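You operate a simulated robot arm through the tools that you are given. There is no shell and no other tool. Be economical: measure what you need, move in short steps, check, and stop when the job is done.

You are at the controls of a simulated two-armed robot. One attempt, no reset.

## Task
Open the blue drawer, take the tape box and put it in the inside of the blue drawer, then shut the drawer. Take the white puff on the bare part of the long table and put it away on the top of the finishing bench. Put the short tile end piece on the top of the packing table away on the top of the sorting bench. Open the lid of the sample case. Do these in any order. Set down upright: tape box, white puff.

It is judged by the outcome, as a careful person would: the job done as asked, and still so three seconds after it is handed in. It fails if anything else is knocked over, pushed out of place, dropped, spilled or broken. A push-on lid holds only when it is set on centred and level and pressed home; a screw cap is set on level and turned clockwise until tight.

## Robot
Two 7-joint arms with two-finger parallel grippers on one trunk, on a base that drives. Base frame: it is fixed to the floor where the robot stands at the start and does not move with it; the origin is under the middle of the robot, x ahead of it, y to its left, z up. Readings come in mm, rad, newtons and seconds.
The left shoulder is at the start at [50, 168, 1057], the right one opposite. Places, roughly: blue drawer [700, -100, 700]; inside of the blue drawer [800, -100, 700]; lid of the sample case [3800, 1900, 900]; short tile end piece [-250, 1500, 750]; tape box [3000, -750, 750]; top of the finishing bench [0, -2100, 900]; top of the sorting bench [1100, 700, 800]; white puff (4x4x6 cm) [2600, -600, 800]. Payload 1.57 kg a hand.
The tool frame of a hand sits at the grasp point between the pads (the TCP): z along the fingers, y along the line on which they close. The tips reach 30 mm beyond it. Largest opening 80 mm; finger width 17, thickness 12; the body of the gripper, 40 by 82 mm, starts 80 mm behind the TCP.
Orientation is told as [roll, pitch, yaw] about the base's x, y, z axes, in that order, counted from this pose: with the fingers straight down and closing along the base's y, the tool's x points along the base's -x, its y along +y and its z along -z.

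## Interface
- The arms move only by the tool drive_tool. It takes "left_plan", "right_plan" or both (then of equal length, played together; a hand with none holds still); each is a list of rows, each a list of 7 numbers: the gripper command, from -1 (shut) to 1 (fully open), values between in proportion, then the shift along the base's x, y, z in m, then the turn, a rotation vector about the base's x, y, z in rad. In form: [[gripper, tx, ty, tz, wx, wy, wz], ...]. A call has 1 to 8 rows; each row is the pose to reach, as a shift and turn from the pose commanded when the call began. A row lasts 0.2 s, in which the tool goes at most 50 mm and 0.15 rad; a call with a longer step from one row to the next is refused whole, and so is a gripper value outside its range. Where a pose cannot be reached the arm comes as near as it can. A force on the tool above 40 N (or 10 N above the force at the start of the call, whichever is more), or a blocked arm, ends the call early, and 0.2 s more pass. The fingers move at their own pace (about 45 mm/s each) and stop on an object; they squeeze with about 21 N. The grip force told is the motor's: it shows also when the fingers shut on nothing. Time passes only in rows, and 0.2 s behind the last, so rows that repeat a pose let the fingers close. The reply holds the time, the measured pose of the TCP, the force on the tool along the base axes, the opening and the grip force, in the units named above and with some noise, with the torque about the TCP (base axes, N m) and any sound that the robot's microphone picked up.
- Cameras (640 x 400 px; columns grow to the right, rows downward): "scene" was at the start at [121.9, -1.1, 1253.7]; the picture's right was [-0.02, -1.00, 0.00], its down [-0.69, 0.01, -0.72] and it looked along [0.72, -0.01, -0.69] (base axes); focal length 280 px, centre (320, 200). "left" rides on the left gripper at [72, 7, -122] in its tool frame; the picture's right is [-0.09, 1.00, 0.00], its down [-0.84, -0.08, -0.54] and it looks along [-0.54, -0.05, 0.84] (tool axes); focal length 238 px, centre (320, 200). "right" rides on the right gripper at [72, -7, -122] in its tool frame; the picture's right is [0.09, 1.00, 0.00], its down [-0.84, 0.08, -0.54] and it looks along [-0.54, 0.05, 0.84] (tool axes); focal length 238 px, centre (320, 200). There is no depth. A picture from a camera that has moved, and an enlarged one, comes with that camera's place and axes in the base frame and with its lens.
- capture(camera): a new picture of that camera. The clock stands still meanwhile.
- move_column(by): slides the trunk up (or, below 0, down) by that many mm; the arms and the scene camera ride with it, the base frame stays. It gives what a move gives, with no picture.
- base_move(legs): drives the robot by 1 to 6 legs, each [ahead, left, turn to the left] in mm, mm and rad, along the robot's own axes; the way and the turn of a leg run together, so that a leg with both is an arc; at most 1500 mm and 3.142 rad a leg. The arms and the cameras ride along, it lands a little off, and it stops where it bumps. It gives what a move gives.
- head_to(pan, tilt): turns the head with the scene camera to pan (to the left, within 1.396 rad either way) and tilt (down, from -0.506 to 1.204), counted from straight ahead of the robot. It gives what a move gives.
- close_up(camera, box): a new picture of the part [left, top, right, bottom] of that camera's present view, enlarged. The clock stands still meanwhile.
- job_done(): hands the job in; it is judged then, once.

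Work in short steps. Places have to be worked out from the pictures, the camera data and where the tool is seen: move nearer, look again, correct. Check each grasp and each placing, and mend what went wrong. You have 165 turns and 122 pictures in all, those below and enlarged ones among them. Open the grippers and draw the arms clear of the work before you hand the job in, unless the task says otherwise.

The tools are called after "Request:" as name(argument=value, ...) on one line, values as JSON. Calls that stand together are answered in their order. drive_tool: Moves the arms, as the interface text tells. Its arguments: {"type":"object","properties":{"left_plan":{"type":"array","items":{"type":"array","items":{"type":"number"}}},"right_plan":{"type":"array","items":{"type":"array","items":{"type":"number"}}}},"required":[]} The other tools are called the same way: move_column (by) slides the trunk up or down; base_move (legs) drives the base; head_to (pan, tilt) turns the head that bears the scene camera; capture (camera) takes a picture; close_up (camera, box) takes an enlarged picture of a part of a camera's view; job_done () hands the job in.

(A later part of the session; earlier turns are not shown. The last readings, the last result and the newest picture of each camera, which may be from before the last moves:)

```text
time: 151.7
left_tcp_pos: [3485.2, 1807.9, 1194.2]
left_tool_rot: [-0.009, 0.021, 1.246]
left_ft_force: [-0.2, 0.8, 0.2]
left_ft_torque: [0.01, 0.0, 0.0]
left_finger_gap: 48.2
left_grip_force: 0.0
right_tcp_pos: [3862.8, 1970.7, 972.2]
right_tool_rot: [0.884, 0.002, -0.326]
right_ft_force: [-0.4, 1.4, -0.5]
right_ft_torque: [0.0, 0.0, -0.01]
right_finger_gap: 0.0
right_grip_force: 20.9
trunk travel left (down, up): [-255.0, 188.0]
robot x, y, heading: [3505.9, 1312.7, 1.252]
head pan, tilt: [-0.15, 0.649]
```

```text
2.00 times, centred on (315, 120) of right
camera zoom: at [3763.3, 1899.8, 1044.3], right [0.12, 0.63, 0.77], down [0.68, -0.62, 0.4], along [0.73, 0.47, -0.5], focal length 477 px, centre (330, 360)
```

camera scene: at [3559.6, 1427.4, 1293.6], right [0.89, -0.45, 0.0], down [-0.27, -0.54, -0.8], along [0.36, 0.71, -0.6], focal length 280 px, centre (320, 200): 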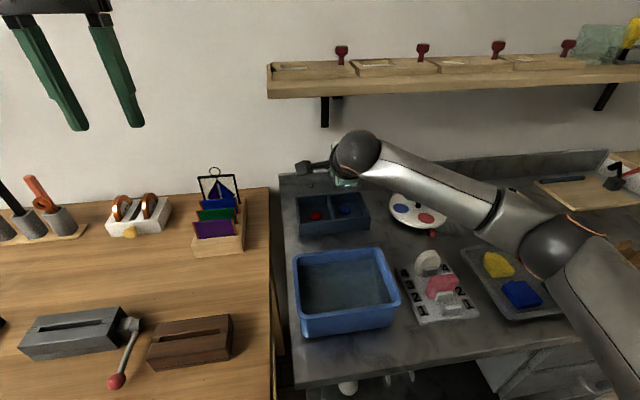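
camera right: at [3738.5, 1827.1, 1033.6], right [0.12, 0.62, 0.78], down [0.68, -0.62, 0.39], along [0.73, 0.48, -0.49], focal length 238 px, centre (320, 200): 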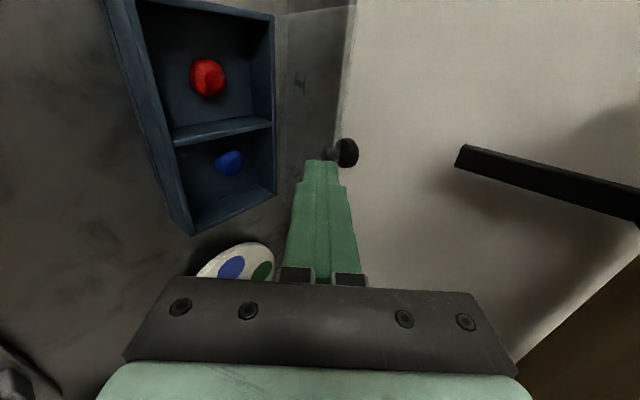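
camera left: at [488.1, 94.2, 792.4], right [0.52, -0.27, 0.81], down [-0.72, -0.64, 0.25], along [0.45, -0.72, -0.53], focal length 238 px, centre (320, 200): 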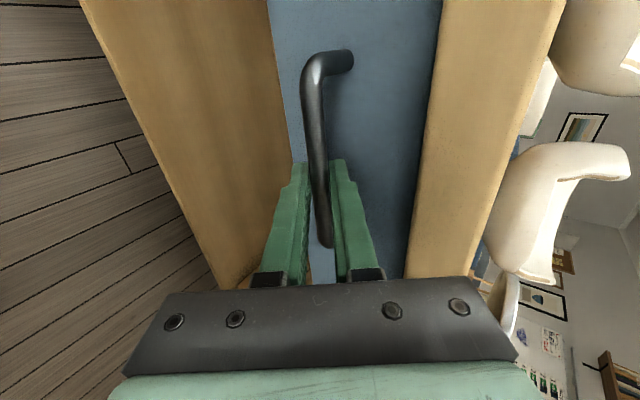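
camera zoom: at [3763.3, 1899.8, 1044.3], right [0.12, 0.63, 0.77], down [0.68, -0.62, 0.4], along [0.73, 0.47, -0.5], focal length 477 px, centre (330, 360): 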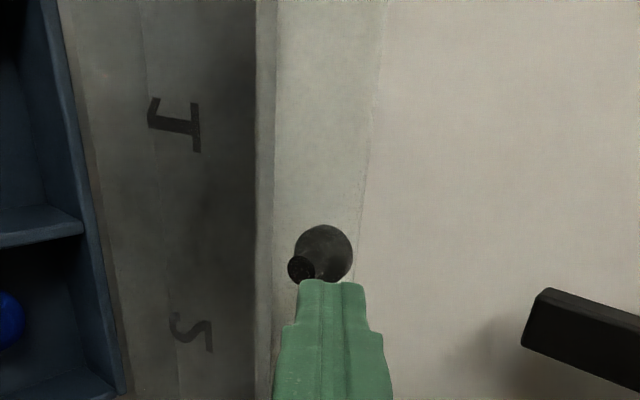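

Force is now zero: the lid has gone past vertical and rests open on its own. I back the hand away and verify.

Request:
drive_tool(right_plan=[[-1, -0.005, -0.015, 0.03, 0, 0, 0], [-1, -0.014, -0.042, 0.065, 0, 0, 0], [-1, -0.025, -0.075, 0.1, 0, 0, 0], [-1, -0.035, -0.105, 0.12, -0.0595, -0.0698, 0.1162], [-1, -0.035, -0.105, 0.12, -0.119, -0.1396, 0.2324], [-1, -0.035, -0.105, 0.12, -0.1785, -0.2094, 0.3486], [-1, -0.035, -0.105, 0.12, -0.238, -0.2792, 0.4648], [-1, -0.035, -0.105, 0.12, -0.2975, -0.349, 0.581]])

Request:
capture(camera="scene")

```text
time: 152.4
left_tcp_pos: [3484.5, 1807.1, 1196.5]
left_tool_rot: [-0.007, 0.017, 1.246]
left_ft_force: [-1.0, -0.4, 0.6]
left_ft_torque: [0.05, -0.06, 0.02]
left_finger_gap: 48.0
left_grip_force: 0.0
right_tcp_pos: [3845.6, 1911.1, 1033.5]
right_tool_rot: [0.848, -0.007, -0.332]
right_ft_force: [-0.4, -2.9, -4.1]
right_ft_torque: [0.38, -0.12, 0.07]
right_finger_gap: 0.0
right_grip_force: 21.2
trunk travel left (down, up): [-255.0, 188.0]
robot x, y, heading: [3508.5, 1311.7, 1.25]
head pan, tilt: [-0.15, 0.649]
stopped in row 3 (right hand): the force on the tool passed its limit (the readings are from after the stop); the commanded pose is now the measured one
```

```text
45 pictures are left
camera scene: at [3559.7, 1427.4, 1293.8], right [0.89, -0.45, 0.0], down [-0.27, -0.54, -0.8], along [0.36, 0.71, -0.6], focal length 280 px, centre (320, 200)
```

scene: 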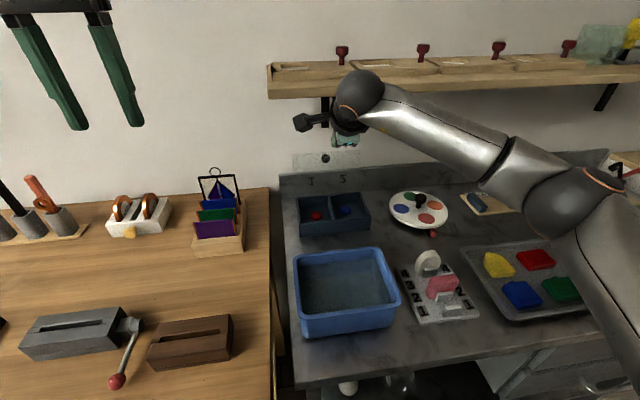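

The lid stands open. My hand bumped something above (the shelf), so I retreat straight back and slightly down instead, avoiding the lid.

Request:
drive_tool(right_plan=[[-1, -0.009, -0.028, -0.012, 0, 0, 0], [-1, -0.022, -0.066, -0.012, 0, 0, 0], [-1, -0.035, -0.105, -0.01, 0, 0, 0], [-1, -0.048, -0.145, 0.0, 0, 0, 0], [-1, -0.06, -0.18, 0.0, 0, 0, 0]])

Request:
capture(camera="scene")

```text
time: 153.7
left_tcp_pos: [3485.9, 1807.2, 1196.0]
left_tool_rot: [-0.007, 0.021, 1.247]
left_ft_force: [0.5, 0.7, -1.0]
left_ft_torque: [0.01, -0.02, 0.01]
left_finger_gap: 47.8
left_grip_force: 0.0
right_tcp_pos: [3786.0, 1732.8, 1035.9]
right_tool_rot: [0.855, -0.004, -0.33]
right_ft_force: [0.8, -0.2, -0.3]
right_ft_torque: [0.04, -0.02, -0.02]
right_finger_gap: 0.1
right_grip_force: 20.7
trunk travel left (down, up): [-255.0, 188.0]
robot x, y, heading: [3508.5, 1311.2, 1.251]
head pan, tilt: [-0.15, 0.649]
```

```text
44 pictures are left
camera scene: at [3559.8, 1428.3, 1293.8], right [0.89, -0.45, 0.0], down [-0.27, -0.54, -0.8], along [0.36, 0.71, -0.6], focal length 280 px, centre (320, 200)
```

scene: 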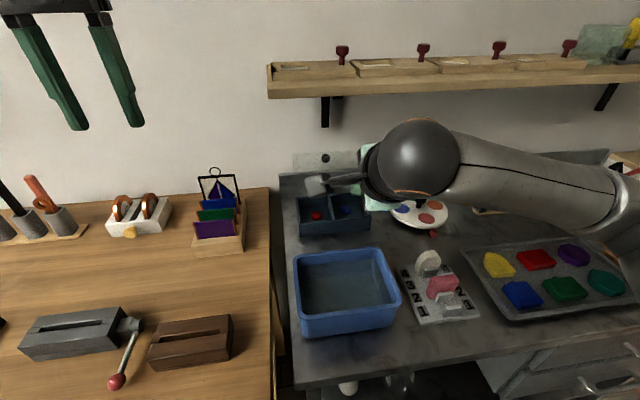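

The case is open and undisturbed. I back the base away, unwind the right wrist, and turn toward the long white table.

Request:
base_move(legs=[[-400, 0, 0]])

Request:
drive_tool(right_plan=[[0, 0, 0, 0.01, -0.0703, -0.0353, 0.1221], [0, 0, 0, 0.02, -0.1406, -0.0706, 0.2442], [0, 0, 0, 0.03, -0.2109, -0.1059, 0.3663], [0, 0, 0, 0.04, -0.2812, -0.1412, 0.4884], [0, 0, 0, 0.05, -0.3515, -0.1765, 0.6105], [0, 0, 0, 0.06, -0.4218, -0.2118, 0.7326], [0, 0, 0, 0.07, -0.4921, -0.2471, 0.8547], [0, 0, 0, 0.07, -0.5624, -0.2824, 0.9768]])

Request:
drive_tool(right_plan=[[1, 0, 0, 0.0, -0.0703, -0.0353, 0.1221], [1, 0, 0, 0.0, -0.1406, -0.0706, 0.2442], [1, 0, 0, 0.0, -0.2109, -0.1059, 0.3663], [1, 0, 0, 0.0, -0.2812, -0.1412, 0.4884], [1, 0, 0, 0.0, -0.2812, -0.1412, 0.4884]])

Request:
base_move(legs=[[0, 0, -2.8]])

Request:
head_to(pan=0, tilt=0.45)

Request:
capture(camera="scene")

```text
time: 156.1
left_tcp_pos: [3359.9, 1428.9, 1196.0]
left_tool_rot: [-0.007, 0.022, 1.243]
left_ft_force: [0.4, -0.2, -0.9]
left_ft_torque: [0.0, -0.01, 0.03]
left_finger_gap: 47.8
left_grip_force: 0.0
right_tcp_pos: [3661.1, 1353.8, 1036.1]
right_tool_rot: [0.855, -0.005, -0.33]
right_ft_force: [-0.5, 0.6, 0.5]
right_ft_torque: [0.0, 0.0, 0.01]
right_finger_gap: 0.0
right_grip_force: 20.7
trunk travel left (down, up): [-255.0, 188.0]
robot x, y, heading: [3382.3, 932.0, 1.252]
head pan, tilt: [-0.15, 0.649]
```

```text
time: 157.9
left_tcp_pos: [3359.1, 1427.9, 1196.3]
left_tool_rot: [-0.007, 0.022, 1.245]
left_ft_force: [0.1, -0.7, -0.5]
left_ft_torque: [-0.01, 0.05, 0.01]
left_finger_gap: 48.1
left_grip_force: 0.0
right_tcp_pos: [3662.0, 1355.6, 1105.0]
right_tool_rot: [0.269, -0.167, 0.731]
right_ft_force: [0.6, 0.0, 0.4]
right_ft_torque: [0.01, 0.0, 0.01]
right_finger_gap: 40.0
right_grip_force: 0.0
trunk travel left (down, up): [-255.0, 188.0]
robot x, y, heading: [3377.9, 932.2, 1.252]
head pan, tilt: [-0.15, 0.649]
```

```text
time: 159.1
left_tcp_pos: [3359.6, 1427.6, 1195.6]
left_tool_rot: [-0.006, 0.021, 1.245]
left_ft_force: [0.2, -0.6, -0.3]
left_ft_torque: [0.01, 0.03, 0.01]
left_finger_gap: 48.2
left_grip_force: 0.0
right_tcp_pos: [3661.4, 1354.0, 1105.5]
right_tool_rot: [-0.002, -0.01, 1.246]
right_ft_force: [0.6, -0.1, -0.2]
right_ft_torque: [-0.03, 0.02, -0.01]
right_finger_gap: 79.8
right_grip_force: 0.0
trunk travel left (down, up): [-255.0, 188.0]
robot x, y, heading: [3380.1, 933.4, 1.253]
head pan, tilt: [-0.15, 0.649]
```

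```text
time: 166.0
left_tcp_pos: [3589.2, 483.6, 1196.6]
left_tool_rot: [-0.008, 0.022, -1.511]
left_ft_force: [0.3, -1.0, 0.2]
left_ft_torque: [0.0, 0.01, -0.01]
left_finger_gap: 47.7
left_grip_force: 0.1
right_tcp_pos: [3280.9, 439.4, 1105.8]
right_tool_rot: [-0.002, -0.01, -1.51]
right_ft_force: [-0.5, 0.1, 0.8]
right_ft_torque: [-0.01, 0.01, 0.0]
right_finger_gap: 80.0
right_grip_force: 0.0
trunk travel left (down, up): [-255.0, 188.0]
robot x, y, heading: [3383.2, 935.0, -1.5]
head pan, tilt: [-0.15, 0.649]
```

```text
time: 166.8
left_tcp_pos: [3589.1, 483.5, 1196.3]
left_tool_rot: [-0.007, 0.021, -1.513]
left_ft_force: [0.4, 0.0, -0.2]
left_ft_torque: [0.04, -0.02, -0.01]
left_finger_gap: 48.0
left_grip_force: 0.0
right_tcp_pos: [3283.4, 438.8, 1105.6]
right_tool_rot: [0.0, -0.011, -1.51]
right_ft_force: [-0.8, 0.7, -0.3]
right_ft_torque: [0.04, 0.01, 0.02]
right_finger_gap: 79.8
right_grip_force: 0.0
trunk travel left (down, up): [-255.0, 188.0]
robot x, y, heading: [3387.5, 937.1, -1.506]
head pan, tilt: [0.0, 0.45]
```

```text
43 pictures are left
camera scene: at [3390.9, 802.7, 1311.5], right [-1.0, -0.06, 0.0], down [-0.03, 0.43, -0.9], along [0.06, -0.9, -0.44], focal length 280 px, centre (320, 200)
```

scene: 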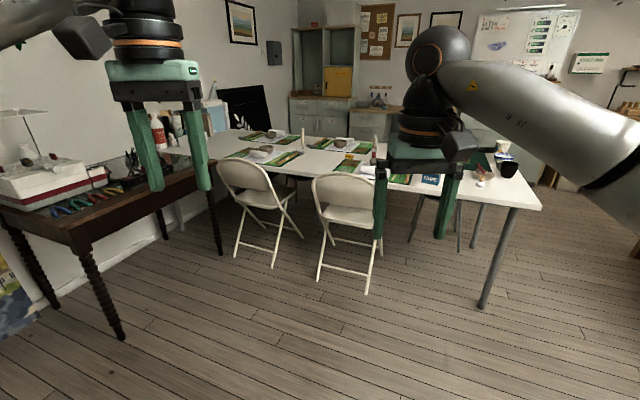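

The long table's near-right corner is at about (2490, −354); the puff and tape box should be on its bare right part, clear of the chairs. I turn square to it and drive up to about 450 mm from its edge.

Request:
base_move(legs=[[0, 0, -0.374], [1054, -61, 0]])

Request:
head_to(pan=0, tilt=0.65)

Request:
capture(camera="scene")

```text
time: 173.4
left_tcp_pos: [3045.9, -565.5, 1195.5]
left_tool_rot: [-0.006, 0.021, -1.864]
left_ft_force: [0.0, 0.2, 0.5]
left_ft_torque: [0.02, 0.01, 0.0]
left_finger_gap: 48.0
left_grip_force: 0.1
right_tcp_pos: [2743.4, -502.2, 1106.2]
right_tool_rot: [-0.001, -0.009, -1.861]
right_ft_force: [-0.1, -0.4, 0.6]
right_ft_torque: [0.01, -0.02, 0.0]
right_finger_gap: 80.1
right_grip_force: 0.0
trunk travel left (down, up): [-255.0, 188.0]
robot x, y, heading: [3006.1, -73.2, -1.856]
head pan, tilt: [0.0, 0.45]
```

```text
time: 174.2
left_tcp_pos: [3047.5, -565.6, 1196.0]
left_tool_rot: [-0.006, 0.022, -1.862]
left_ft_force: [0.3, 0.1, 0.3]
left_ft_torque: [0.01, -0.02, -0.01]
left_finger_gap: 47.8
left_grip_force: 0.0
right_tcp_pos: [2744.1, -502.7, 1105.8]
right_tool_rot: [-0.001, -0.01, -1.863]
right_ft_force: [0.1, -0.6, 0.2]
right_ft_torque: [0.0, 0.01, -0.01]
right_finger_gap: 80.2
right_grip_force: 0.1
trunk travel left (down, up): [-255.0, 188.0]
robot x, y, heading: [3008.7, -74.3, -1.861]
head pan, tilt: [0.0, 0.649]
```

```text
42 pictures are left
camera scene: at [2971.6, -193.6, 1293.8], right [-0.96, 0.28, 0.0], down [0.17, 0.58, -0.8], along [-0.23, -0.76, -0.6], focal length 280 px, centre (320, 200)
```

scene: 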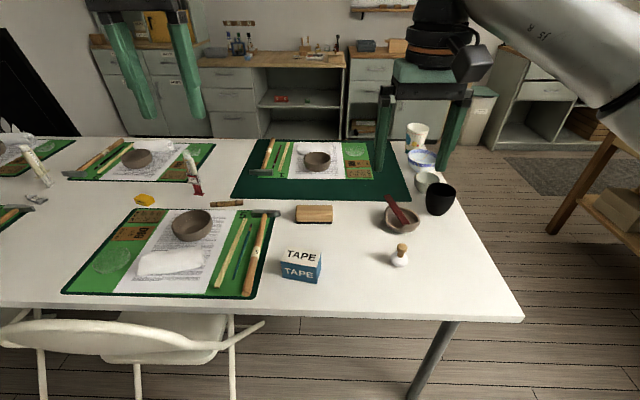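

Tape box and white puff are in view: box at ≈ (2888, −623), puff at ≈ (2649, −579). I move closer and zoom in on both.

Request:
base_move(legs=[[130, -80, 0]])

Request:
head_to(pan=0, tilt=0.85)

Request:
close_up(camera="scene", box=[210, 120, 430, 280])

Request:
capture(camera="left")

Request:
capture(camera="right")

```text
time: 175.5
left_tcp_pos: [2932.4, -667.6, 1195.8]
left_tool_rot: [-0.006, 0.021, -1.864]
left_ft_force: [-1.0, -0.6, -0.7]
left_ft_torque: [0.01, -0.03, -0.01]
left_finger_gap: 48.0
left_grip_force: 0.0
right_tcp_pos: [2631.1, -605.1, 1106.9]
right_tool_rot: [-0.001, -0.011, -1.865]
right_ft_force: [0.4, -0.8, -0.1]
right_ft_torque: [-0.01, 0.01, 0.02]
right_finger_gap: 80.4
right_grip_force: 0.0
trunk travel left (down, up): [-255.0, 188.0]
robot x, y, heading: [2894.0, -175.5, -1.862]
head pan, tilt: [0.0, 0.649]
```

```text
time: 176.3
left_tcp_pos: [2933.4, -668.0, 1196.2]
left_tool_rot: [-0.005, 0.021, -1.864]
left_ft_force: [-0.2, -0.6, 0.3]
left_ft_torque: [0.01, -0.02, 0.04]
left_finger_gap: 48.0
left_grip_force: 0.2
right_tcp_pos: [2631.5, -604.6, 1105.8]
right_tool_rot: [-0.001, -0.011, -1.864]
right_ft_force: [0.1, -0.7, -0.5]
right_ft_torque: [-0.01, 0.03, 0.0]
right_finger_gap: 80.2
right_grip_force: 0.1
trunk travel left (down, up): [-255.0, 188.0]
robot x, y, heading: [2895.1, -170.3, -1.855]
head pan, tilt: [0.0, 0.85]
```

```text
2.50 times, centred on (320, 200) of scene
camera zoom: at [2861.5, -287.4, 1277.2], right [-0.96, 0.28, 0.0], down [0.21, 0.72, -0.66], along [-0.19, -0.63, -0.75], focal length 701 px, centre (320, 200)
```

zoom: 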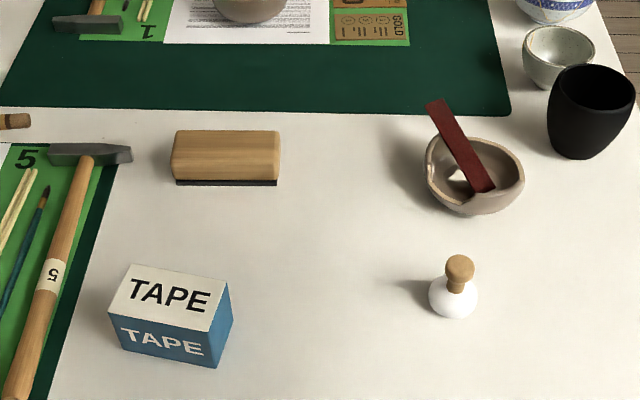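

```text
40 pictures are left
camera left: at [2961.4, -604.5, 1318.7], right [0.93, -0.38, -0.01], down [-0.32, -0.79, 0.53], along [-0.2, -0.48, -0.85], focal length 238 px, centre (320, 200)
```

left: 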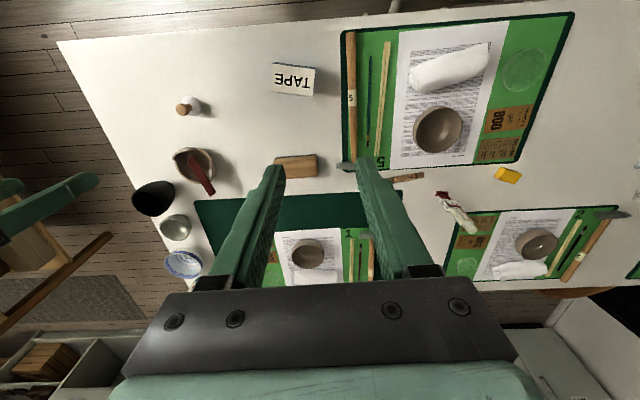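

```text
39 pictures are left
camera right: at [2646.1, -531.7, 1227.4], right [0.98, -0.2, 0.0], down [-0.17, -0.82, 0.55], along [-0.11, -0.54, -0.83], focal length 238 px, centre (320, 200)
```

right: 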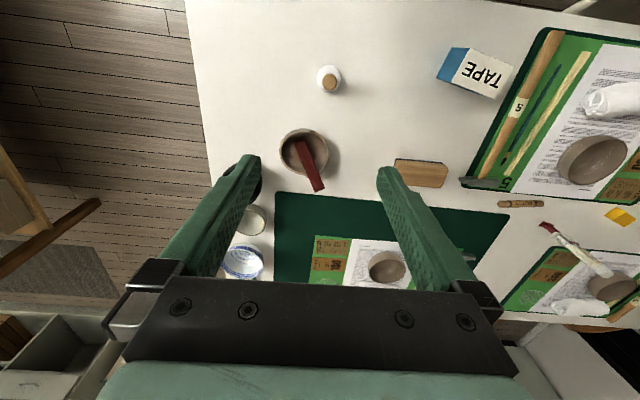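

Box is about 80×50×50 mm with its long side crosswise, so the left hand must turn about −1.79 rad; the puff (round white base with a wooden stem) can be gripped as the right hand is. I move both hands above their objects.

Request:
drive_tool(left_plan=[[1, -0.006, 0.006, -0.03, -0.01, 0, -0.149], [1, -0.012, 0.012, -0.06, -0.022, 0, -0.298], [1, -0.018, 0.018, -0.09, -0.022, 0, -0.447], [1, -0.024, 0.025, -0.12, -0.022, 0, -0.596], [1, -0.03, 0.031, -0.15, -0.022, 0, -0.745], [1, -0.036, 0.037, -0.18, -0.022, 0, -0.894], [1, -0.042, 0.043, -0.21, -0.022, 0, -1.043], [1, -0.046, 0.05, -0.24, -0.022, 0, -1.192]], right_plan=[[1, 0.003, 0.004, -0.025, 0, 0, 0], [1, 0.006, 0.007, -0.05, 0, 0, 0], [1, 0.009, 0.011, -0.075, 0, 0, 0], [1, 0.012, 0.014, -0.1, 0, 0, 0], [1, 0.015, 0.018, -0.125, 0, 0, 0], [1, 0.018, 0.022, -0.15, 0, 0, 0], [1, 0.02, 0.025, -0.175, 0, 0, 0], [1, 0.022, 0.028, -0.2, 0, 0, 0]])

Request:
drive_tool(left_plan=[[1, 0, 0, -0.01, 0, 0, -0.149], [1, 0, 0, -0.02, 0, 0, -0.298], [1, 0, 0, -0.03, 0, 0, -0.447], [1, 0, 0, -0.04, 0, 0, -0.596], [1, 0, 0, -0.04, 0, 0, -0.602]])

Request:
capture(camera="left")

Request:
capture(camera="right")

```text
time: 178.1
left_tcp_pos: [2907.6, -616.9, 972.4]
left_tool_rot: [-0.001, 0.0, -2.931]
left_ft_force: [0.1, -0.4, 0.3]
left_ft_torque: [0.01, -0.01, -0.01]
left_finger_gap: 79.8
left_grip_force: 0.1
left hand out of reach, approached as far as the arm can: row 8
right_tcp_pos: [2653.2, -576.0, 905.7]
right_tool_rot: [0.0, -0.013, -1.864]
right_ft_force: [0.4, 0.2, -0.3]
right_ft_torque: [-0.02, -0.02, 0.0]
right_finger_gap: 80.1
right_grip_force: 0.0
trunk travel left (down, up): [-255.0, 188.0]
robot x, y, heading: [2895.2, -176.8, -1.861]
head pan, tilt: [0.0, 0.85]
```

```text
time: 179.3
left_tcp_pos: [2956.6, -469.1, 982.8]
left_tool_rot: [0.006, 0.005, 2.797]
left_ft_force: [-0.2, -0.2, 0.1]
left_ft_torque: [0.0, 0.01, -0.03]
left_finger_gap: 79.8
left_grip_force: 0.1
left hand out of reach, approached as far as the arm can: row 1, 2, 3, 4, 5
right_tcp_pos: [2654.0, -575.6, 907.0]
right_tool_rot: [0.0, -0.013, -1.864]
right_ft_force: [0.6, 0.5, 0.7]
right_ft_torque: [0.01, -0.02, -0.04]
right_finger_gap: 80.0
right_grip_force: 0.0
trunk travel left (down, up): [-255.0, 188.0]
robot x, y, heading: [2896.0, -173.2, -1.858]
head pan, tilt: [0.0, 0.85]
```

```text
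38 pictures are left
camera left: at [3021.3, -499.3, 1105.1], right [-0.42, -0.91, 0.0], down [-0.76, 0.36, 0.54], along [-0.49, 0.22, -0.84], focal length 238 px, centre (320, 200)
```

left: 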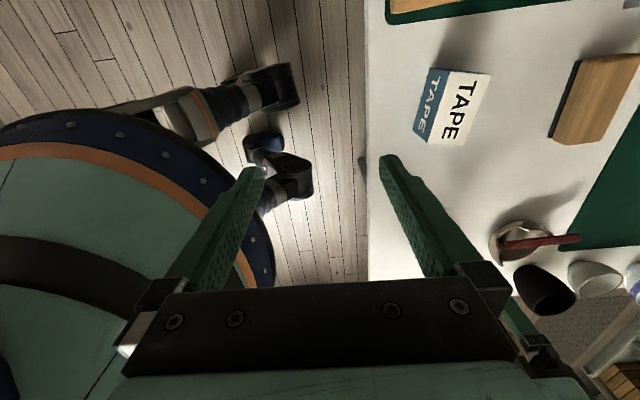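

```text
37 pictures are left
camera right: at [2668.7, -503.6, 1027.8], right [0.98, -0.2, 0.0], down [-0.17, -0.82, 0.55], along [-0.11, -0.54, -0.83], focal length 238 px, centre (320, 200)
```

right: 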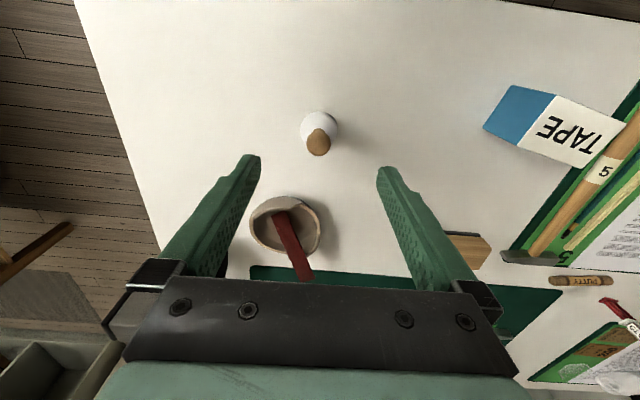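

The left arm can't make that turn here; better plan: right hand takes the puff now (it is exactly above it), then I rotate the base for the box. I lower the right hand until contact.

Request:
drive_tool(right_plan=[[1, 0, -0.0005, -0.045, 0, 0.0, 0], [1, 0, -0.001, -0.085, 0, 0, 0], [1, 0, -0.001, -0.1, 0, 0, 0], [1, 0, -0.001, -0.106, 0, 0, 0], [1, 0, -0.001, -0.111, 0, 0, 0], [1, 0, -0.001, -0.116, 0, 0, 0], [1, 0, -0.001, -0.121, 0, 0, 0], [1, 0, -0.001, -0.125, 0, 0, 0]])

Request:
capture(camera="right")

```text
time: 181.1
left_tcp_pos: [2956.5, -470.2, 982.3]
left_tool_rot: [0.004, 0.006, 2.799]
left_ft_force: [0.3, -0.6, 0.0]
left_ft_torque: [0.01, 0.03, 0.01]
left_finger_gap: 80.2
left_grip_force: 0.0
right_tcp_pos: [2653.6, -576.1, 780.1]
right_tool_rot: [0.001, -0.011, -1.864]
right_ft_force: [0.0, -0.5, 0.4]
right_ft_torque: [0.0, 0.02, 0.01]
right_finger_gap: 80.3
right_grip_force: 0.1
trunk travel left (down, up): [-255.0, 188.0]
robot x, y, heading: [2893.7, -174.0, -1.857]
head pan, tilt: [0.0, 0.85]
```

```text
36 pictures are left
camera right: at [2668.5, -504.2, 901.7], right [0.98, -0.2, 0.0], down [-0.17, -0.82, 0.55], along [-0.11, -0.54, -0.83], focal length 238 px, centre (320, 200)
```

right: 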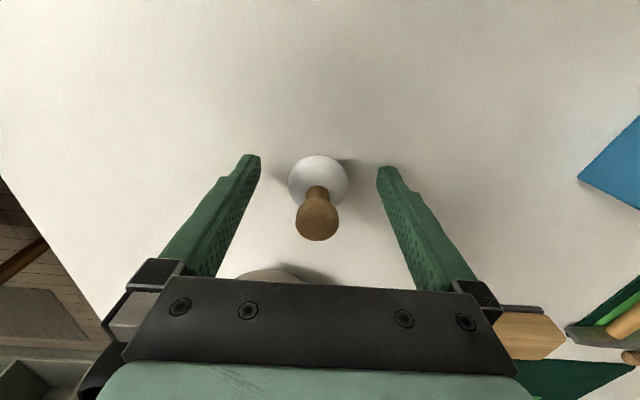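

The puff's base is centred between the pads, tips still above the table. I go 5 mm lower and close, then lift.

Request:
drive_tool(right_plan=[[1, 0, 0, -0.004, 0, 0.0, 0], [0, 0, 0, -0.005, 0, 0, 0], [-1, 0, 0, -0.005, 0, 0, 0], [-1, 0, 0, -0.005, 0, 0, 0], [-1, 0, 0, -0.005, 0, 0, 0], [-1, 0, 0, 0.03, 0, 0, 0], [-1, 0, 0, 0.08, 0, 0, 0], [-1, 0, 0, 0.13, 0, 0, 0]])

Request:
capture(camera="right")

```text
time: 182.9
left_tcp_pos: [2955.5, -469.4, 983.7]
left_tool_rot: [0.003, 0.008, 2.799]
left_ft_force: [0.2, 0.8, 0.4]
left_ft_torque: [0.04, 0.02, 0.05]
left_finger_gap: 80.1
left_grip_force: 0.0
right_tcp_pos: [2656.3, -576.0, 913.1]
right_tool_rot: [-0.001, -0.011, -1.864]
right_ft_force: [0.0, 0.0, -0.5]
right_ft_torque: [0.0, 0.01, 0.02]
right_finger_gap: 34.7
right_grip_force: 20.6
trunk travel left (down, up): [-255.0, 188.0]
robot x, y, heading: [2895.8, -174.9, -1.862]
head pan, tilt: [0.0, 0.85]
```

```text
35 pictures are left
camera right: at [2670.3, -504.3, 1034.2], right [0.98, -0.2, 0.0], down [-0.16, -0.82, 0.55], along [-0.11, -0.54, -0.83], focal length 238 px, centre (320, 200)
```

right: 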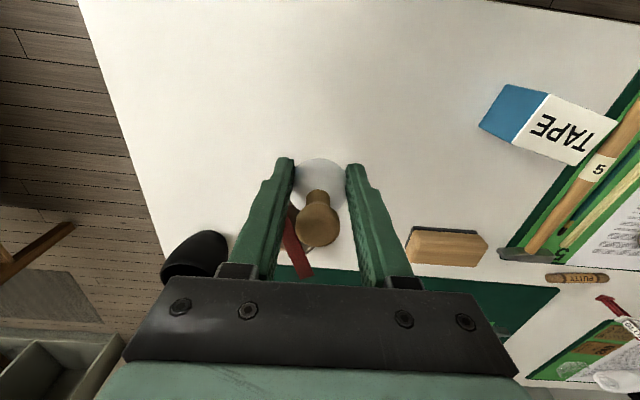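

Puff held upright (gap 34.7 mm). I raise it, unwind the left wrist, and move the base to approach the tape box from a better angle.

Request:
drive_tool(left_plan=[[1, 0, 0, 0.0, 0, 0, 0.149], [1, 0, 0, 0.0, 0, 0, 0.298], [1, 0, 0, 0.0, 0, 0, 0.447], [1, 0, 0, 0.0, 0, 0, 0.596], [1, 0, 0, 0.0, 0, 0, 0.745], [1, 0, 0, 0.0, 0, 0, 0.894], [1, 0, 0, 0.0, 0, 0, 1.043], [1, 0, 0, 0.0, 0, 0, 1.192]], right_plan=[[-1, 0, 0, 0.02, 0, 0, 0], [-1, 0, 0, 0.04, 0, 0, 0], [-1, 0, 0, 0.06, 0, 0, 0], [-1, 0, 0, 0.08, 0, 0, 0], [-1, 0, 0, 0.1, 0, 0, 0], [-1, 0, 0, 0.12, 0, 0, 0], [-1, 0, 0, 0.13, 0, 0, 0], [-1, 0, 0, 0.13, 0, 0, 0]])

Request:
base_move(legs=[[45, -240, 0], [0, 0, 0.6]])

Request:
drive_tool(left_plan=[[1, 0, 0, 0.0, 0, 0, 0.149], [1, 0, 0, 0.0, 0, 0, 0.298], [1, 0, 0, 0.0, 0, 0, 0.447], [1, 0, 0, 0.0, 0, 0, 0.596], [1, 0, 0, 0.0, 0, 0, 0.745], [1, 0, 0, 0.0, 0, 0, 0.894], [1, 0, 0, 0.0, 0, 0, 1.043], [1, 0, 0, 0.0, 0, 0, 1.175]])

Request:
capture(camera="left")

```text
time: 184.7
left_tcp_pos: [2951.2, -471.9, 981.0]
left_tool_rot: [-0.001, 0.0, -2.336]
left_ft_force: [0.4, 0.9, 0.3]
left_ft_torque: [-0.05, 0.01, 0.0]
left_finger_gap: 80.0
left_grip_force: 0.1
right_tcp_pos: [2652.3, -576.9, 1041.5]
right_tool_rot: [-0.001, -0.012, -1.863]
right_ft_force: [0.0, 0.2, -1.0]
right_ft_torque: [-0.02, 0.03, 0.03]
right_finger_gap: 34.3
right_grip_force: 21.3
trunk travel left (down, up): [-255.0, 188.0]
robot x, y, heading: [2896.2, -177.1, -1.863]
head pan, tilt: [0.0, 0.85]
```

```text
time: 188.1
left_tcp_pos: [2869.5, -361.1, 983.4]
left_tool_rot: [-0.001, 0.001, -1.732]
left_ft_force: [-0.9, -0.3, -0.3]
left_ft_torque: [0.03, 0.01, -0.03]
left_finger_gap: 80.1
left_grip_force: 0.0
right_tcp_pos: [2685.4, -617.8, 1041.1]
right_tool_rot: [-0.002, -0.01, -1.255]
right_ft_force: [-1.0, -0.2, -0.2]
right_ft_torque: [0.01, 0.0, 0.03]
right_finger_gap: 34.2
right_grip_force: 20.8
trunk travel left (down, up): [-255.0, 188.0]
robot x, y, heading: [2654.5, -145.8, -1.25]
head pan, tilt: [0.0, 0.85]
```

```text
time: 189.9
left_tcp_pos: [2869.6, -362.2, 982.2]
left_tool_rot: [-0.002, 0.001, -0.553]
left_ft_force: [-0.1, -0.6, 0.4]
left_ft_torque: [0.02, -0.01, 0.0]
left_finger_gap: 79.9
left_grip_force: 0.0
right_tcp_pos: [2686.3, -619.1, 1040.2]
right_tool_rot: [-0.002, -0.01, -1.255]
right_ft_force: [0.3, -0.2, -0.1]
right_ft_torque: [0.01, -0.03, -0.02]
right_finger_gap: 33.8
right_grip_force: 20.6
trunk travel left (down, up): [-255.0, 188.0]
robot x, y, heading: [2654.9, -149.8, -1.253]
head pan, tilt: [0.0, 0.85]
```

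```text
34 pictures are left
camera left: at [2812.7, -319.1, 1103.1], right [0.6, 0.8, 0.0], down [0.67, -0.5, 0.54], along [0.43, -0.33, -0.84], focal length 238 px, centre (320, 200)
```

left: 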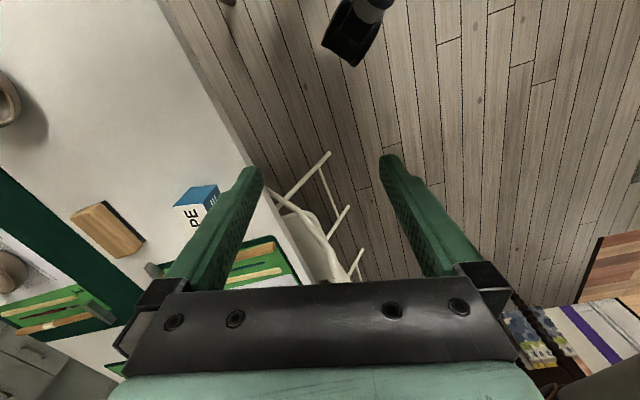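

The left hand now has the right orientation. I bring it over the box.

Request:
drive_tool(left_plan=[[1, 0.003, -0.043, -0.01, 0, 0, 0.0], [1, 0.006, -0.086, -0.02, 0, 0, 0.0], [1, 0.009, -0.128, -0.03, 0, 0, 0.02], [1, 0.012, -0.17, -0.04, 0, 0, 0.036], [1, 0.015, -0.213, -0.05, 0, 0, 0.036], [1, 0.017, -0.256, -0.06, 0, 0, 0.036], [1, 0.017, -0.256, -0.06, 0, 0, 0.036]])

Request:
capture(camera="left")

```text
time: 191.5
left_tcp_pos: [2887.3, -618.3, 923.4]
left_tool_rot: [-0.002, 0.0, -0.521]
left_ft_force: [-0.3, 0.0, -0.1]
left_ft_torque: [0.02, -0.01, -0.05]
left_finger_gap: 80.0
left_grip_force: 0.0
right_tcp_pos: [2686.5, -618.7, 1041.0]
right_tool_rot: [-0.002, -0.011, -1.254]
right_ft_force: [0.4, 0.0, -1.7]
right_ft_torque: [0.0, -0.02, -0.02]
right_finger_gap: 34.0
right_grip_force: 21.1
trunk travel left (down, up): [-255.0, 188.0]
robot x, y, heading: [2654.7, -150.9, -1.25]
head pan, tilt: [0.0, 0.85]
```

```text
33 pictures are left
camera left: at [2828.0, -577.9, 1045.1], right [0.58, 0.82, 0.0], down [0.69, -0.48, 0.54], along [0.44, -0.31, -0.84], focal length 238 px, centre (320, 200)
```

left: 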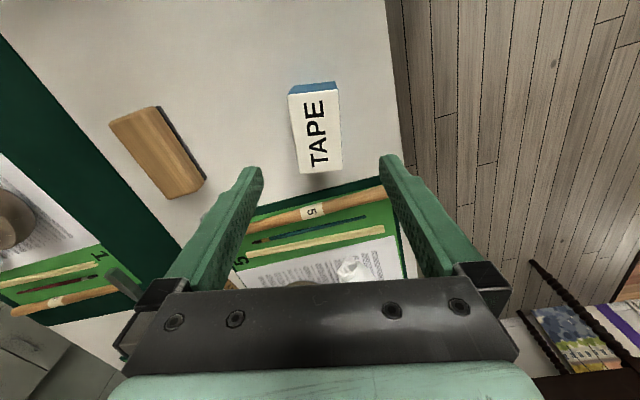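

Box is 5° off and centred within a few mm. I align and descend to straddle it.

Request:
drive_tool(left_plan=[[1, -0.0005, -0.003, -0.03, 0, 0, 0.04], [1, -0.001, -0.0065, -0.07, 0, 0, 0.08], [1, -0.001, -0.0065, -0.1, 0, 0, 0.08], [1, -0.001, -0.0065, -0.115, 0, 0, 0.08], [1, -0.001, -0.0065, -0.13, 0, 0, 0.08], [1, -0.001, -0.0065, -0.142, 0, 0, 0.08], [1, -0.001, -0.0065, -0.147, 0, 0, 0.08]])

Request:
capture(camera="left")

```text
time: 193.1
left_tcp_pos: [2886.5, -625.7, 776.5]
left_tool_rot: [-0.002, 0.0, -0.44]
left_ft_force: [0.0, -0.2, 0.1]
left_ft_torque: [0.01, 0.05, -0.04]
left_finger_gap: 80.0
left_grip_force: 0.1
right_tcp_pos: [2687.0, -617.9, 1041.7]
right_tool_rot: [-0.002, -0.012, -1.255]
right_ft_force: [-0.1, 0.2, 0.0]
right_ft_torque: [-0.02, -0.02, 0.0]
right_finger_gap: 33.5
right_grip_force: 20.0
trunk travel left (down, up): [-255.0, 188.0]
robot x, y, heading: [2655.6, -151.2, -1.249]
head pan, tilt: [0.0, 0.85]
```

```text
32 pictures are left
camera left: at [2823.9, -589.0, 896.9], right [0.51, 0.86, 0.0], down [0.72, -0.43, 0.54], along [0.47, -0.28, -0.84], focal length 238 px, centre (320, 200)
```

left: 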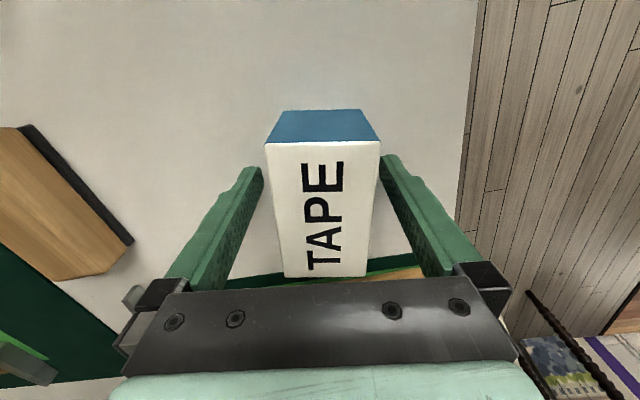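

Well aligned. I close on the box and lift.

Request:
drive_tool(left_plan=[[0.3, 0, 0, 0, 0, 0, 0], [-1, 0, 0, 0, 0, 0, 0], [-1, 0, 0, 0, 0, 0, 0], [-1, 0, 0, 0, 0, 0, 0], [-1, 0, 0, 0.03, 0, 0, 0], [-1, 0, 0, 0.08, 0, 0, 0], [-1, 0, 0, 0.13, 0, 0, 0], [-1, 0, 0, 0.18, 0, 0, 0]])

Request:
drive_tool(left_plan=[[-1, 0, 0.0, 0.03, 0, 0, 0], [-1, 0, 0.04, 0.05, 0, 0, 0], [-1, 0, 0.08, 0.08, 0, 0, 0], [-1, 0.0, 0.12, 0.1, 0, 0, 0], [-1, 0.0, 0.12, 0.1, 0, 0, 0]])

Request:
capture(camera="left")

```text
time: 194.9
left_tcp_pos: [2884.6, -626.6, 956.5]
left_tool_rot: [-0.001, 0.001, -0.439]
left_ft_force: [0.2, -0.2, -1.8]
left_ft_torque: [-0.01, -0.01, -0.01]
left_finger_gap: 50.5
left_grip_force: 21.1
right_tcp_pos: [2687.1, -618.3, 1041.4]
right_tool_rot: [-0.002, -0.011, -1.255]
right_ft_force: [-0.2, 0.3, -0.2]
right_ft_torque: [-0.02, 0.0, 0.02]
right_finger_gap: 33.7
right_grip_force: 21.1
trunk travel left (down, up): [-255.0, 188.0]
robot x, y, heading: [2653.0, -154.9, -1.257]
head pan, tilt: [0.0, 0.85]
```

```text
time: 196.1
left_tcp_pos: [2886.9, -504.8, 1054.6]
left_tool_rot: [0.0, -0.001, -0.441]
left_ft_force: [-0.4, 0.1, -0.9]
left_ft_torque: [0.0, 0.04, -0.01]
left_finger_gap: 50.1
left_grip_force: 20.9
right_tcp_pos: [2685.7, -619.0, 1041.5]
right_tool_rot: [0.001, -0.01, -1.256]
right_ft_force: [-0.1, -0.1, -1.3]
right_ft_torque: [-0.04, 0.01, -0.02]
right_finger_gap: 33.3
right_grip_force: 21.0
trunk travel left (down, up): [-255.0, 188.0]
robot x, y, heading: [2655.6, -152.8, -1.245]
head pan, tilt: [0.0, 0.85]
```

```text
31 pictures are left
camera left: at [2824.2, -468.5, 1176.1], right [0.51, 0.86, 0.0], down [0.72, -0.43, 0.54], along [0.47, -0.28, -0.84], focal length 238 px, centre (320, 200)
```

left: 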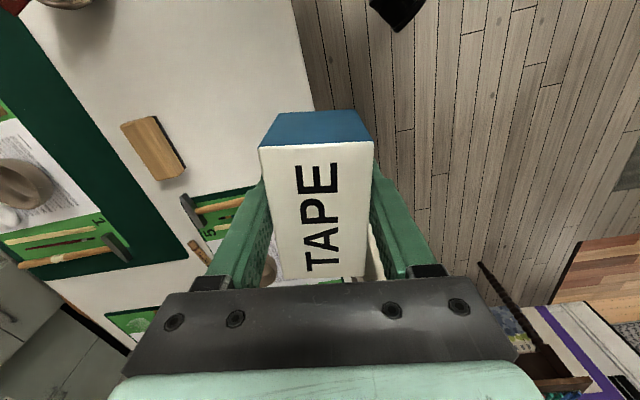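

Both objects are held. I turn back to heading −0.31 and return along the known route through the aisle.

Request:
base_move(legs=[[0, 0, 0.94], [312, 0, 0], [0, 1355, 0]])

Request:
base_move(legs=[[-1500, 0, 0]])

```text
time: 207.0
left_tcp_pos: [3797.4, 1020.5, 1054.9]
left_tool_rot: [-0.002, 0.0, 0.505]
left_ft_force: [0.5, 0.0, -0.7]
left_ft_torque: [-0.06, 0.03, -0.02]
left_finger_gap: 49.6
left_grip_force: 20.6
right_tcp_pos: [3773.2, 793.1, 1040.5]
right_tool_rot: [-0.001, -0.009, -0.31]
right_ft_force: [-0.3, -0.6, 0.1]
right_ft_torque: [-0.03, 0.01, 0.0]
right_finger_gap: 32.5
right_grip_force: 21.3
trunk travel left (down, up): [-255.0, 188.0]
robot x, y, heading: [3377.6, 1039.1, -0.302]
head pan, tilt: [0.0, 0.85]
```

```text
time: 214.3
left_tcp_pos: [2384.8, 1460.1, 1054.2]
left_tool_rot: [-0.001, 0.002, 0.522]
left_ft_force: [0.2, -0.4, -0.7]
left_ft_torque: [-0.02, -0.01, 0.0]
left_finger_gap: 49.8
left_grip_force: 20.9
right_tcp_pos: [2365.2, 1232.2, 1040.4]
right_tool_rot: [-0.003, -0.011, -0.293]
right_ft_force: [0.7, 0.3, -0.4]
right_ft_torque: [0.03, 0.01, 0.0]
right_finger_gap: 32.1
right_grip_force: 20.9
trunk travel left (down, up): [-255.0, 188.0]
robot x, y, heading: [1962.4, 1475.4, -0.286]
head pan, tilt: [0.0, 0.85]
```

On track. The puff grip gap is creeping (34.7→32.1), so I check it with the camera while continuing.

Request:
base_move(legs=[[0, 0, -0.024], [-1060, 20, 0]])

Request:
close_up(camera="right", box=[220, 120, 420, 280])

```text
time: 220.1
left_tcp_pos: [1382.8, 1796.8, 1055.6]
left_tool_rot: [-0.002, 0.0, 0.498]
left_ft_force: [0.2, 0.1, -2.1]
left_ft_torque: [0.0, 0.02, -0.01]
left_finger_gap: 49.1
left_grip_force: 20.8
right_tcp_pos: [1356.3, 1567.3, 1041.8]
right_tool_rot: [-0.001, -0.011, -0.318]
right_ft_force: [-0.1, -0.8, 0.8]
right_ft_torque: [-0.02, -0.01, 0.0]
right_finger_gap: 0.2
right_grip_force: 21.4
trunk travel left (down, up): [-255.0, 188.0]
robot x, y, heading: [960.1, 1823.0, -0.308]
head pan, tilt: [0.0, 0.85]
```

```text
2.50 times, centred on (320, 200) of right
camera zoom: at [1284.5, 1585.1, 1162.2], right [0.22, 0.97, 0.0], down [0.81, -0.19, 0.55], along [0.54, -0.13, -0.83], focal length 596 px, centre (320, 200)
```

zoom: 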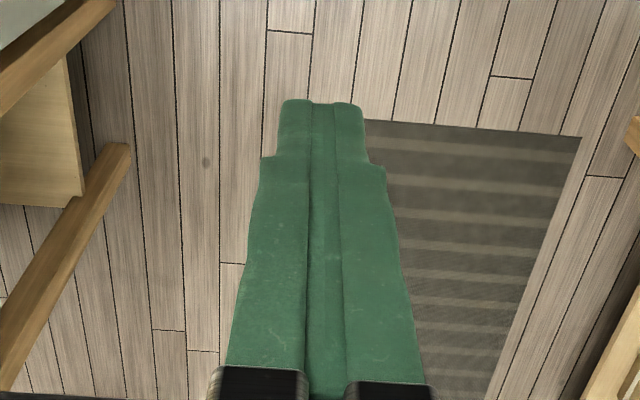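

The puff has slipped out of the grip somewhere along the last stretch. First I check that the box is still secure, then look for the puff.

Request:
close_up(camera="left", box=[200, 80, 440, 280])

Request:
head_to(pan=0.0, tilt=0.7)

Request:
capture(camera="scene")

```text
2.00 times, centred on (320, 180) of left
camera zoom: at [1316.0, 1767.5, 1175.8], right [-0.39, 0.92, 0.0], down [0.77, 0.33, 0.54], along [0.5, 0.21, -0.84], focal length 477 px, centre (320, 240)
```

zoom: 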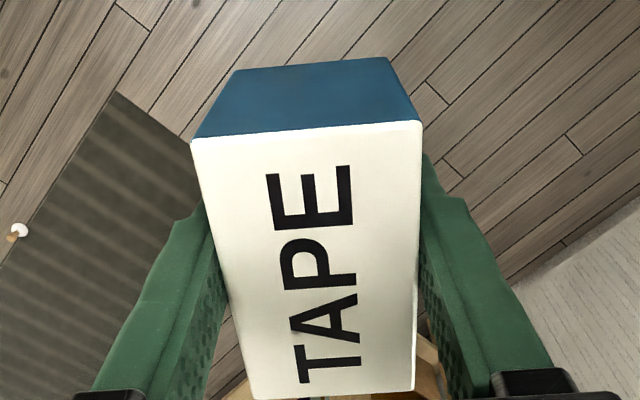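

```text
time: 220.8
left_tcp_pos: [1382.7, 1796.7, 1054.0]
left_tool_rot: [-0.004, 0.0, 0.497]
left_ft_force: [-0.7, -0.2, -0.6]
left_ft_torque: [0.02, 0.0, -0.01]
left_finger_gap: 49.8
left_grip_force: 21.4
right_tcp_pos: [1355.6, 1566.9, 1041.0]
right_tool_rot: [-0.002, -0.012, -0.318]
right_ft_force: [0.5, 0.0, -0.1]
right_ft_torque: [0.01, 0.01, -0.03]
right_finger_gap: 0.0
right_grip_force: 20.9
trunk travel left (down, up): [-255.0, 188.0]
robot x, y, heading: [960.2, 1819.7, -0.312]
head pan, tilt: [0.0, 0.7]
```

```text
28 pictures are left
camera scene: at [1078.4, 1781.7, 1289.3], right [-0.31, -0.95, 0.0], down [-0.61, 0.2, -0.76], along [0.73, -0.24, -0.64], focal length 280 px, centre (320, 200)
```

scene: 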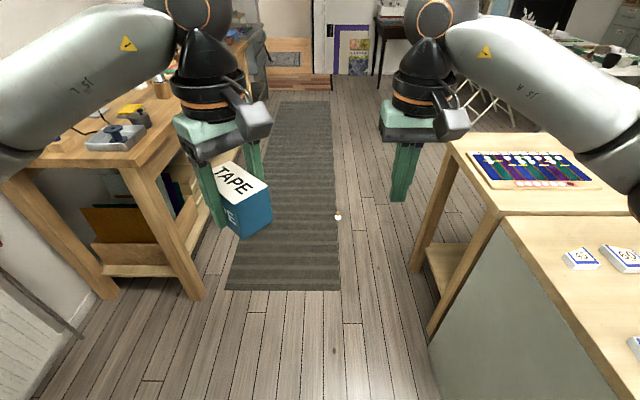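

The puff lies on the floor by the mat edge at about (2340, 1241); I'll fetch it after delivering the box, which is still held. I drive to the open drawer.

Request:
base_move(legs=[[-410, 0, 0], [0, -1500, 0], [0, -460, 0]])

Request:
head_to(pan=0.15, tilt=0.85)

Request:
capture(camera="scene")

```text
time: 232.8
left_tcp_pos: [443.9, 61.5, 1053.5]
left_tool_rot: [0.001, -0.001, 0.553]
left_ft_force: [-0.6, 0.2, -1.3]
left_ft_torque: [0.05, -0.01, 0.0]
left_finger_gap: 49.7
left_grip_force: 21.0
right_tcp_pos: [431.2, -168.6, 1040.7]
right_tool_rot: [-0.002, -0.009, -0.262]
right_ft_force: [-0.1, 0.3, 0.5]
right_ft_torque: [0.02, 0.03, -0.02]
right_finger_gap: 0.0
right_grip_force: 21.5
trunk travel left (down, up): [-255.0, 188.0]
robot x, y, heading: [20.6, 60.5, -0.258]
head pan, tilt: [0.0, 0.7]
```

```text
time: 233.5
left_tcp_pos: [444.5, 60.2, 1054.1]
left_tool_rot: [-0.002, 0.0, 0.553]
left_ft_force: [0.2, -0.7, -0.8]
left_ft_torque: [-0.03, -0.06, 0.0]
left_finger_gap: 49.8
left_grip_force: 21.1
right_tcp_pos: [431.5, -168.5, 1041.5]
right_tool_rot: [-0.001, -0.011, -0.261]
right_ft_force: [0.7, 0.9, 0.6]
right_ft_torque: [-0.01, -0.02, -0.05]
right_finger_gap: 0.0
right_grip_force: 21.1
trunk travel left (down, up): [-255.0, 188.0]
robot x, y, heading: [25.0, 60.0, -0.259]
head pan, tilt: [0.15, 0.85]
```

```text
27 pictures are left
camera scene: at [137.5, 42.9, 1277.1], right [-0.11, -0.99, 0.0], down [-0.75, 0.08, -0.66], along [0.66, -0.07, -0.75], focal length 280 px, centre (320, 200)
```

scene: 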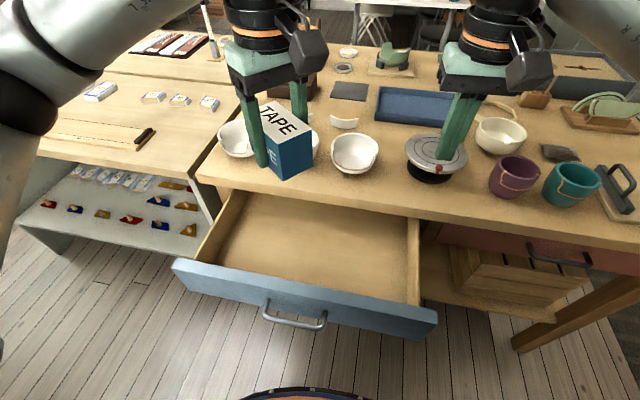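

The drawer interior spans about x 390–595 here. I move the box over (485, 25) and lower to just above the drawer floor.

Request:
drive_tool(left_plan=[[-1, 0.02, -0.018, -0.02, 0, 0, 0], [-1, 0.04, -0.035, -0.06, 0, 0, 0], [-1, 0.04, -0.035, -0.105, 0, 0, 0], [-1, 0.04, -0.035, -0.15, 0, 0, 0], [-1, 0.04, -0.035, -0.195, 0, 0, 0], [-1, 0.04, -0.035, -0.24, 0, 0, 0], [-1, 0.04, -0.035, -0.275, 0, 0, 0]])

Request:
capture(camera="scene")

```text
time: 235.1
left_tcp_pos: [485.4, 25.7, 779.5]
left_tool_rot: [-0.003, 0.0, 0.553]
left_ft_force: [-0.6, 0.2, -1.2]
left_ft_torque: [0.02, 0.0, 0.01]
left_finger_gap: 49.8
left_grip_force: 21.7
right_tcp_pos: [430.9, -167.8, 1040.6]
right_tool_rot: [-0.001, -0.011, -0.263]
right_ft_force: [-0.5, -0.5, -0.5]
right_ft_torque: [0.03, 0.03, -0.02]
right_finger_gap: 0.2
right_grip_force: 21.1
trunk travel left (down, up): [-255.0, 188.0]
robot x, y, heading: [20.1, 60.3, -0.259]
head pan, tilt: [0.15, 0.85]
```

```text
26 pictures are left
camera scene: at [137.6, 42.9, 1277.1], right [-0.11, -0.99, 0.0], down [-0.75, 0.08, -0.66], along [0.66, -0.07, -0.75], focal length 280 px, centre (320, 200)
```

scene: 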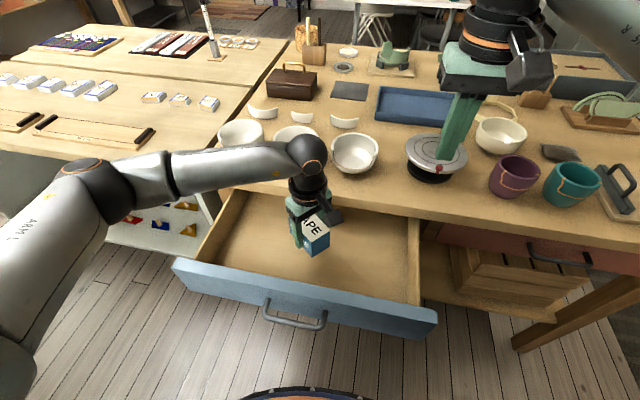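

The box is inside the drawer's opening with clearance all round. I lower in small steps until the floor is felt.

Request:
drive_tool(left_plan=[[-1, 0, 0, -0.025, 0, 0, 0], [-1, 0, 0, -0.045, 0, 0, 0], [-1, 0, 0, -0.055, 0, 0, 0], [-1, 0, 0, -0.063, 0, 0, 0], [-1, 0, 0, -0.07, 0, 0, 0], [-1, 0, 0, -0.076, 0, 0, 0], [-1, 0, 0, -0.082, 0, 0, 0], [-1, 0, 0, -0.088, 0, 0, 0]])

```text
time: 236.7
left_tcp_pos: [488.9, 24.8, 705.1]
left_tool_rot: [-0.015, -0.005, 0.554]
left_ft_force: [0.5, 2.1, 13.9]
left_ft_torque: [0.44, 0.3, -0.14]
left_finger_gap: 49.8
left_grip_force: 21.2
right_tcp_pos: [430.8, -168.7, 1041.3]
right_tool_rot: [-0.002, -0.009, -0.262]
right_ft_force: [0.2, 0.4, -0.1]
right_ft_torque: [-0.02, 0.02, 0.02]
right_finger_gap: 0.0
right_grip_force: 20.9
trunk travel left (down, up): [-255.0, 188.0]
robot x, y, heading: [20.4, 60.8, -0.256]
head pan, tilt: [0.15, 0.85]
stopped in row 8 (left hand): the force on the tool passed its limit (the readings are from after the stop); the commanded pose is now the measured one
```

Touchdown at TCP ≈ 705. I release, rise straight up, and look.

Request:
drive_tool(left_plan=[[-0.2, 0, 0, 0.001, 0, 0, 0], [0.5, 0, 0, 0.002, 0, 0, 0], [0.5, 0, 0, 0.002, 0, 0, 0], [0.5, 0, 0, 0.03, 0, 0, 0], [0.5, 0, 0, 0.075, 0, 0, 0], [0.5, 0, 0, 0.12, 0, 0, 0], [0.5, 0, 0, 0.165, 0, 0, 0], [0.5, 0, 0, 0.21, 0, 0, 0]])

Request:
capture(camera="left")

```text
time: 238.5
left_tcp_pos: [487.2, 25.6, 912.4]
left_tool_rot: [-0.009, -0.002, 0.554]
left_ft_force: [-0.4, 0.0, 0.4]
left_ft_torque: [0.01, -0.02, -0.03]
left_finger_gap: 60.0
left_grip_force: 0.1
right_tcp_pos: [430.4, -168.3, 1040.1]
right_tool_rot: [-0.002, -0.011, -0.261]
right_ft_force: [-1.1, -0.1, 0.9]
right_ft_torque: [-0.01, -0.01, -0.01]
right_finger_gap: 0.0
right_grip_force: 21.0
trunk travel left (down, up): [-255.0, 188.0]
robot x, y, heading: [22.6, 61.6, -0.256]
head pan, tilt: [0.15, 0.85]
```

```text
25 pictures are left
camera left: at [422.6, -7.1, 1033.6], right [-0.45, 0.9, -0.01], down [0.75, 0.38, 0.54], along [0.49, 0.24, -0.84], focal length 238 px, centre (320, 200)
```

left: 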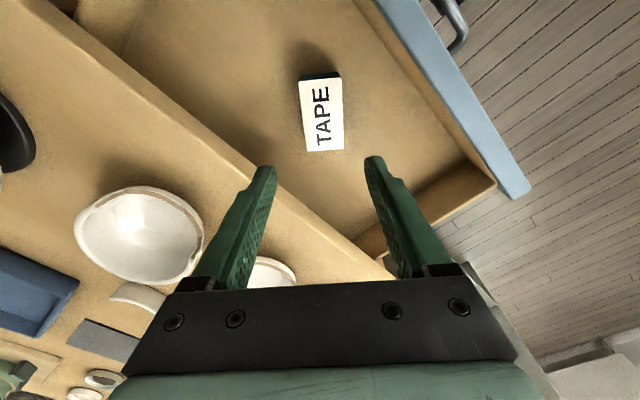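

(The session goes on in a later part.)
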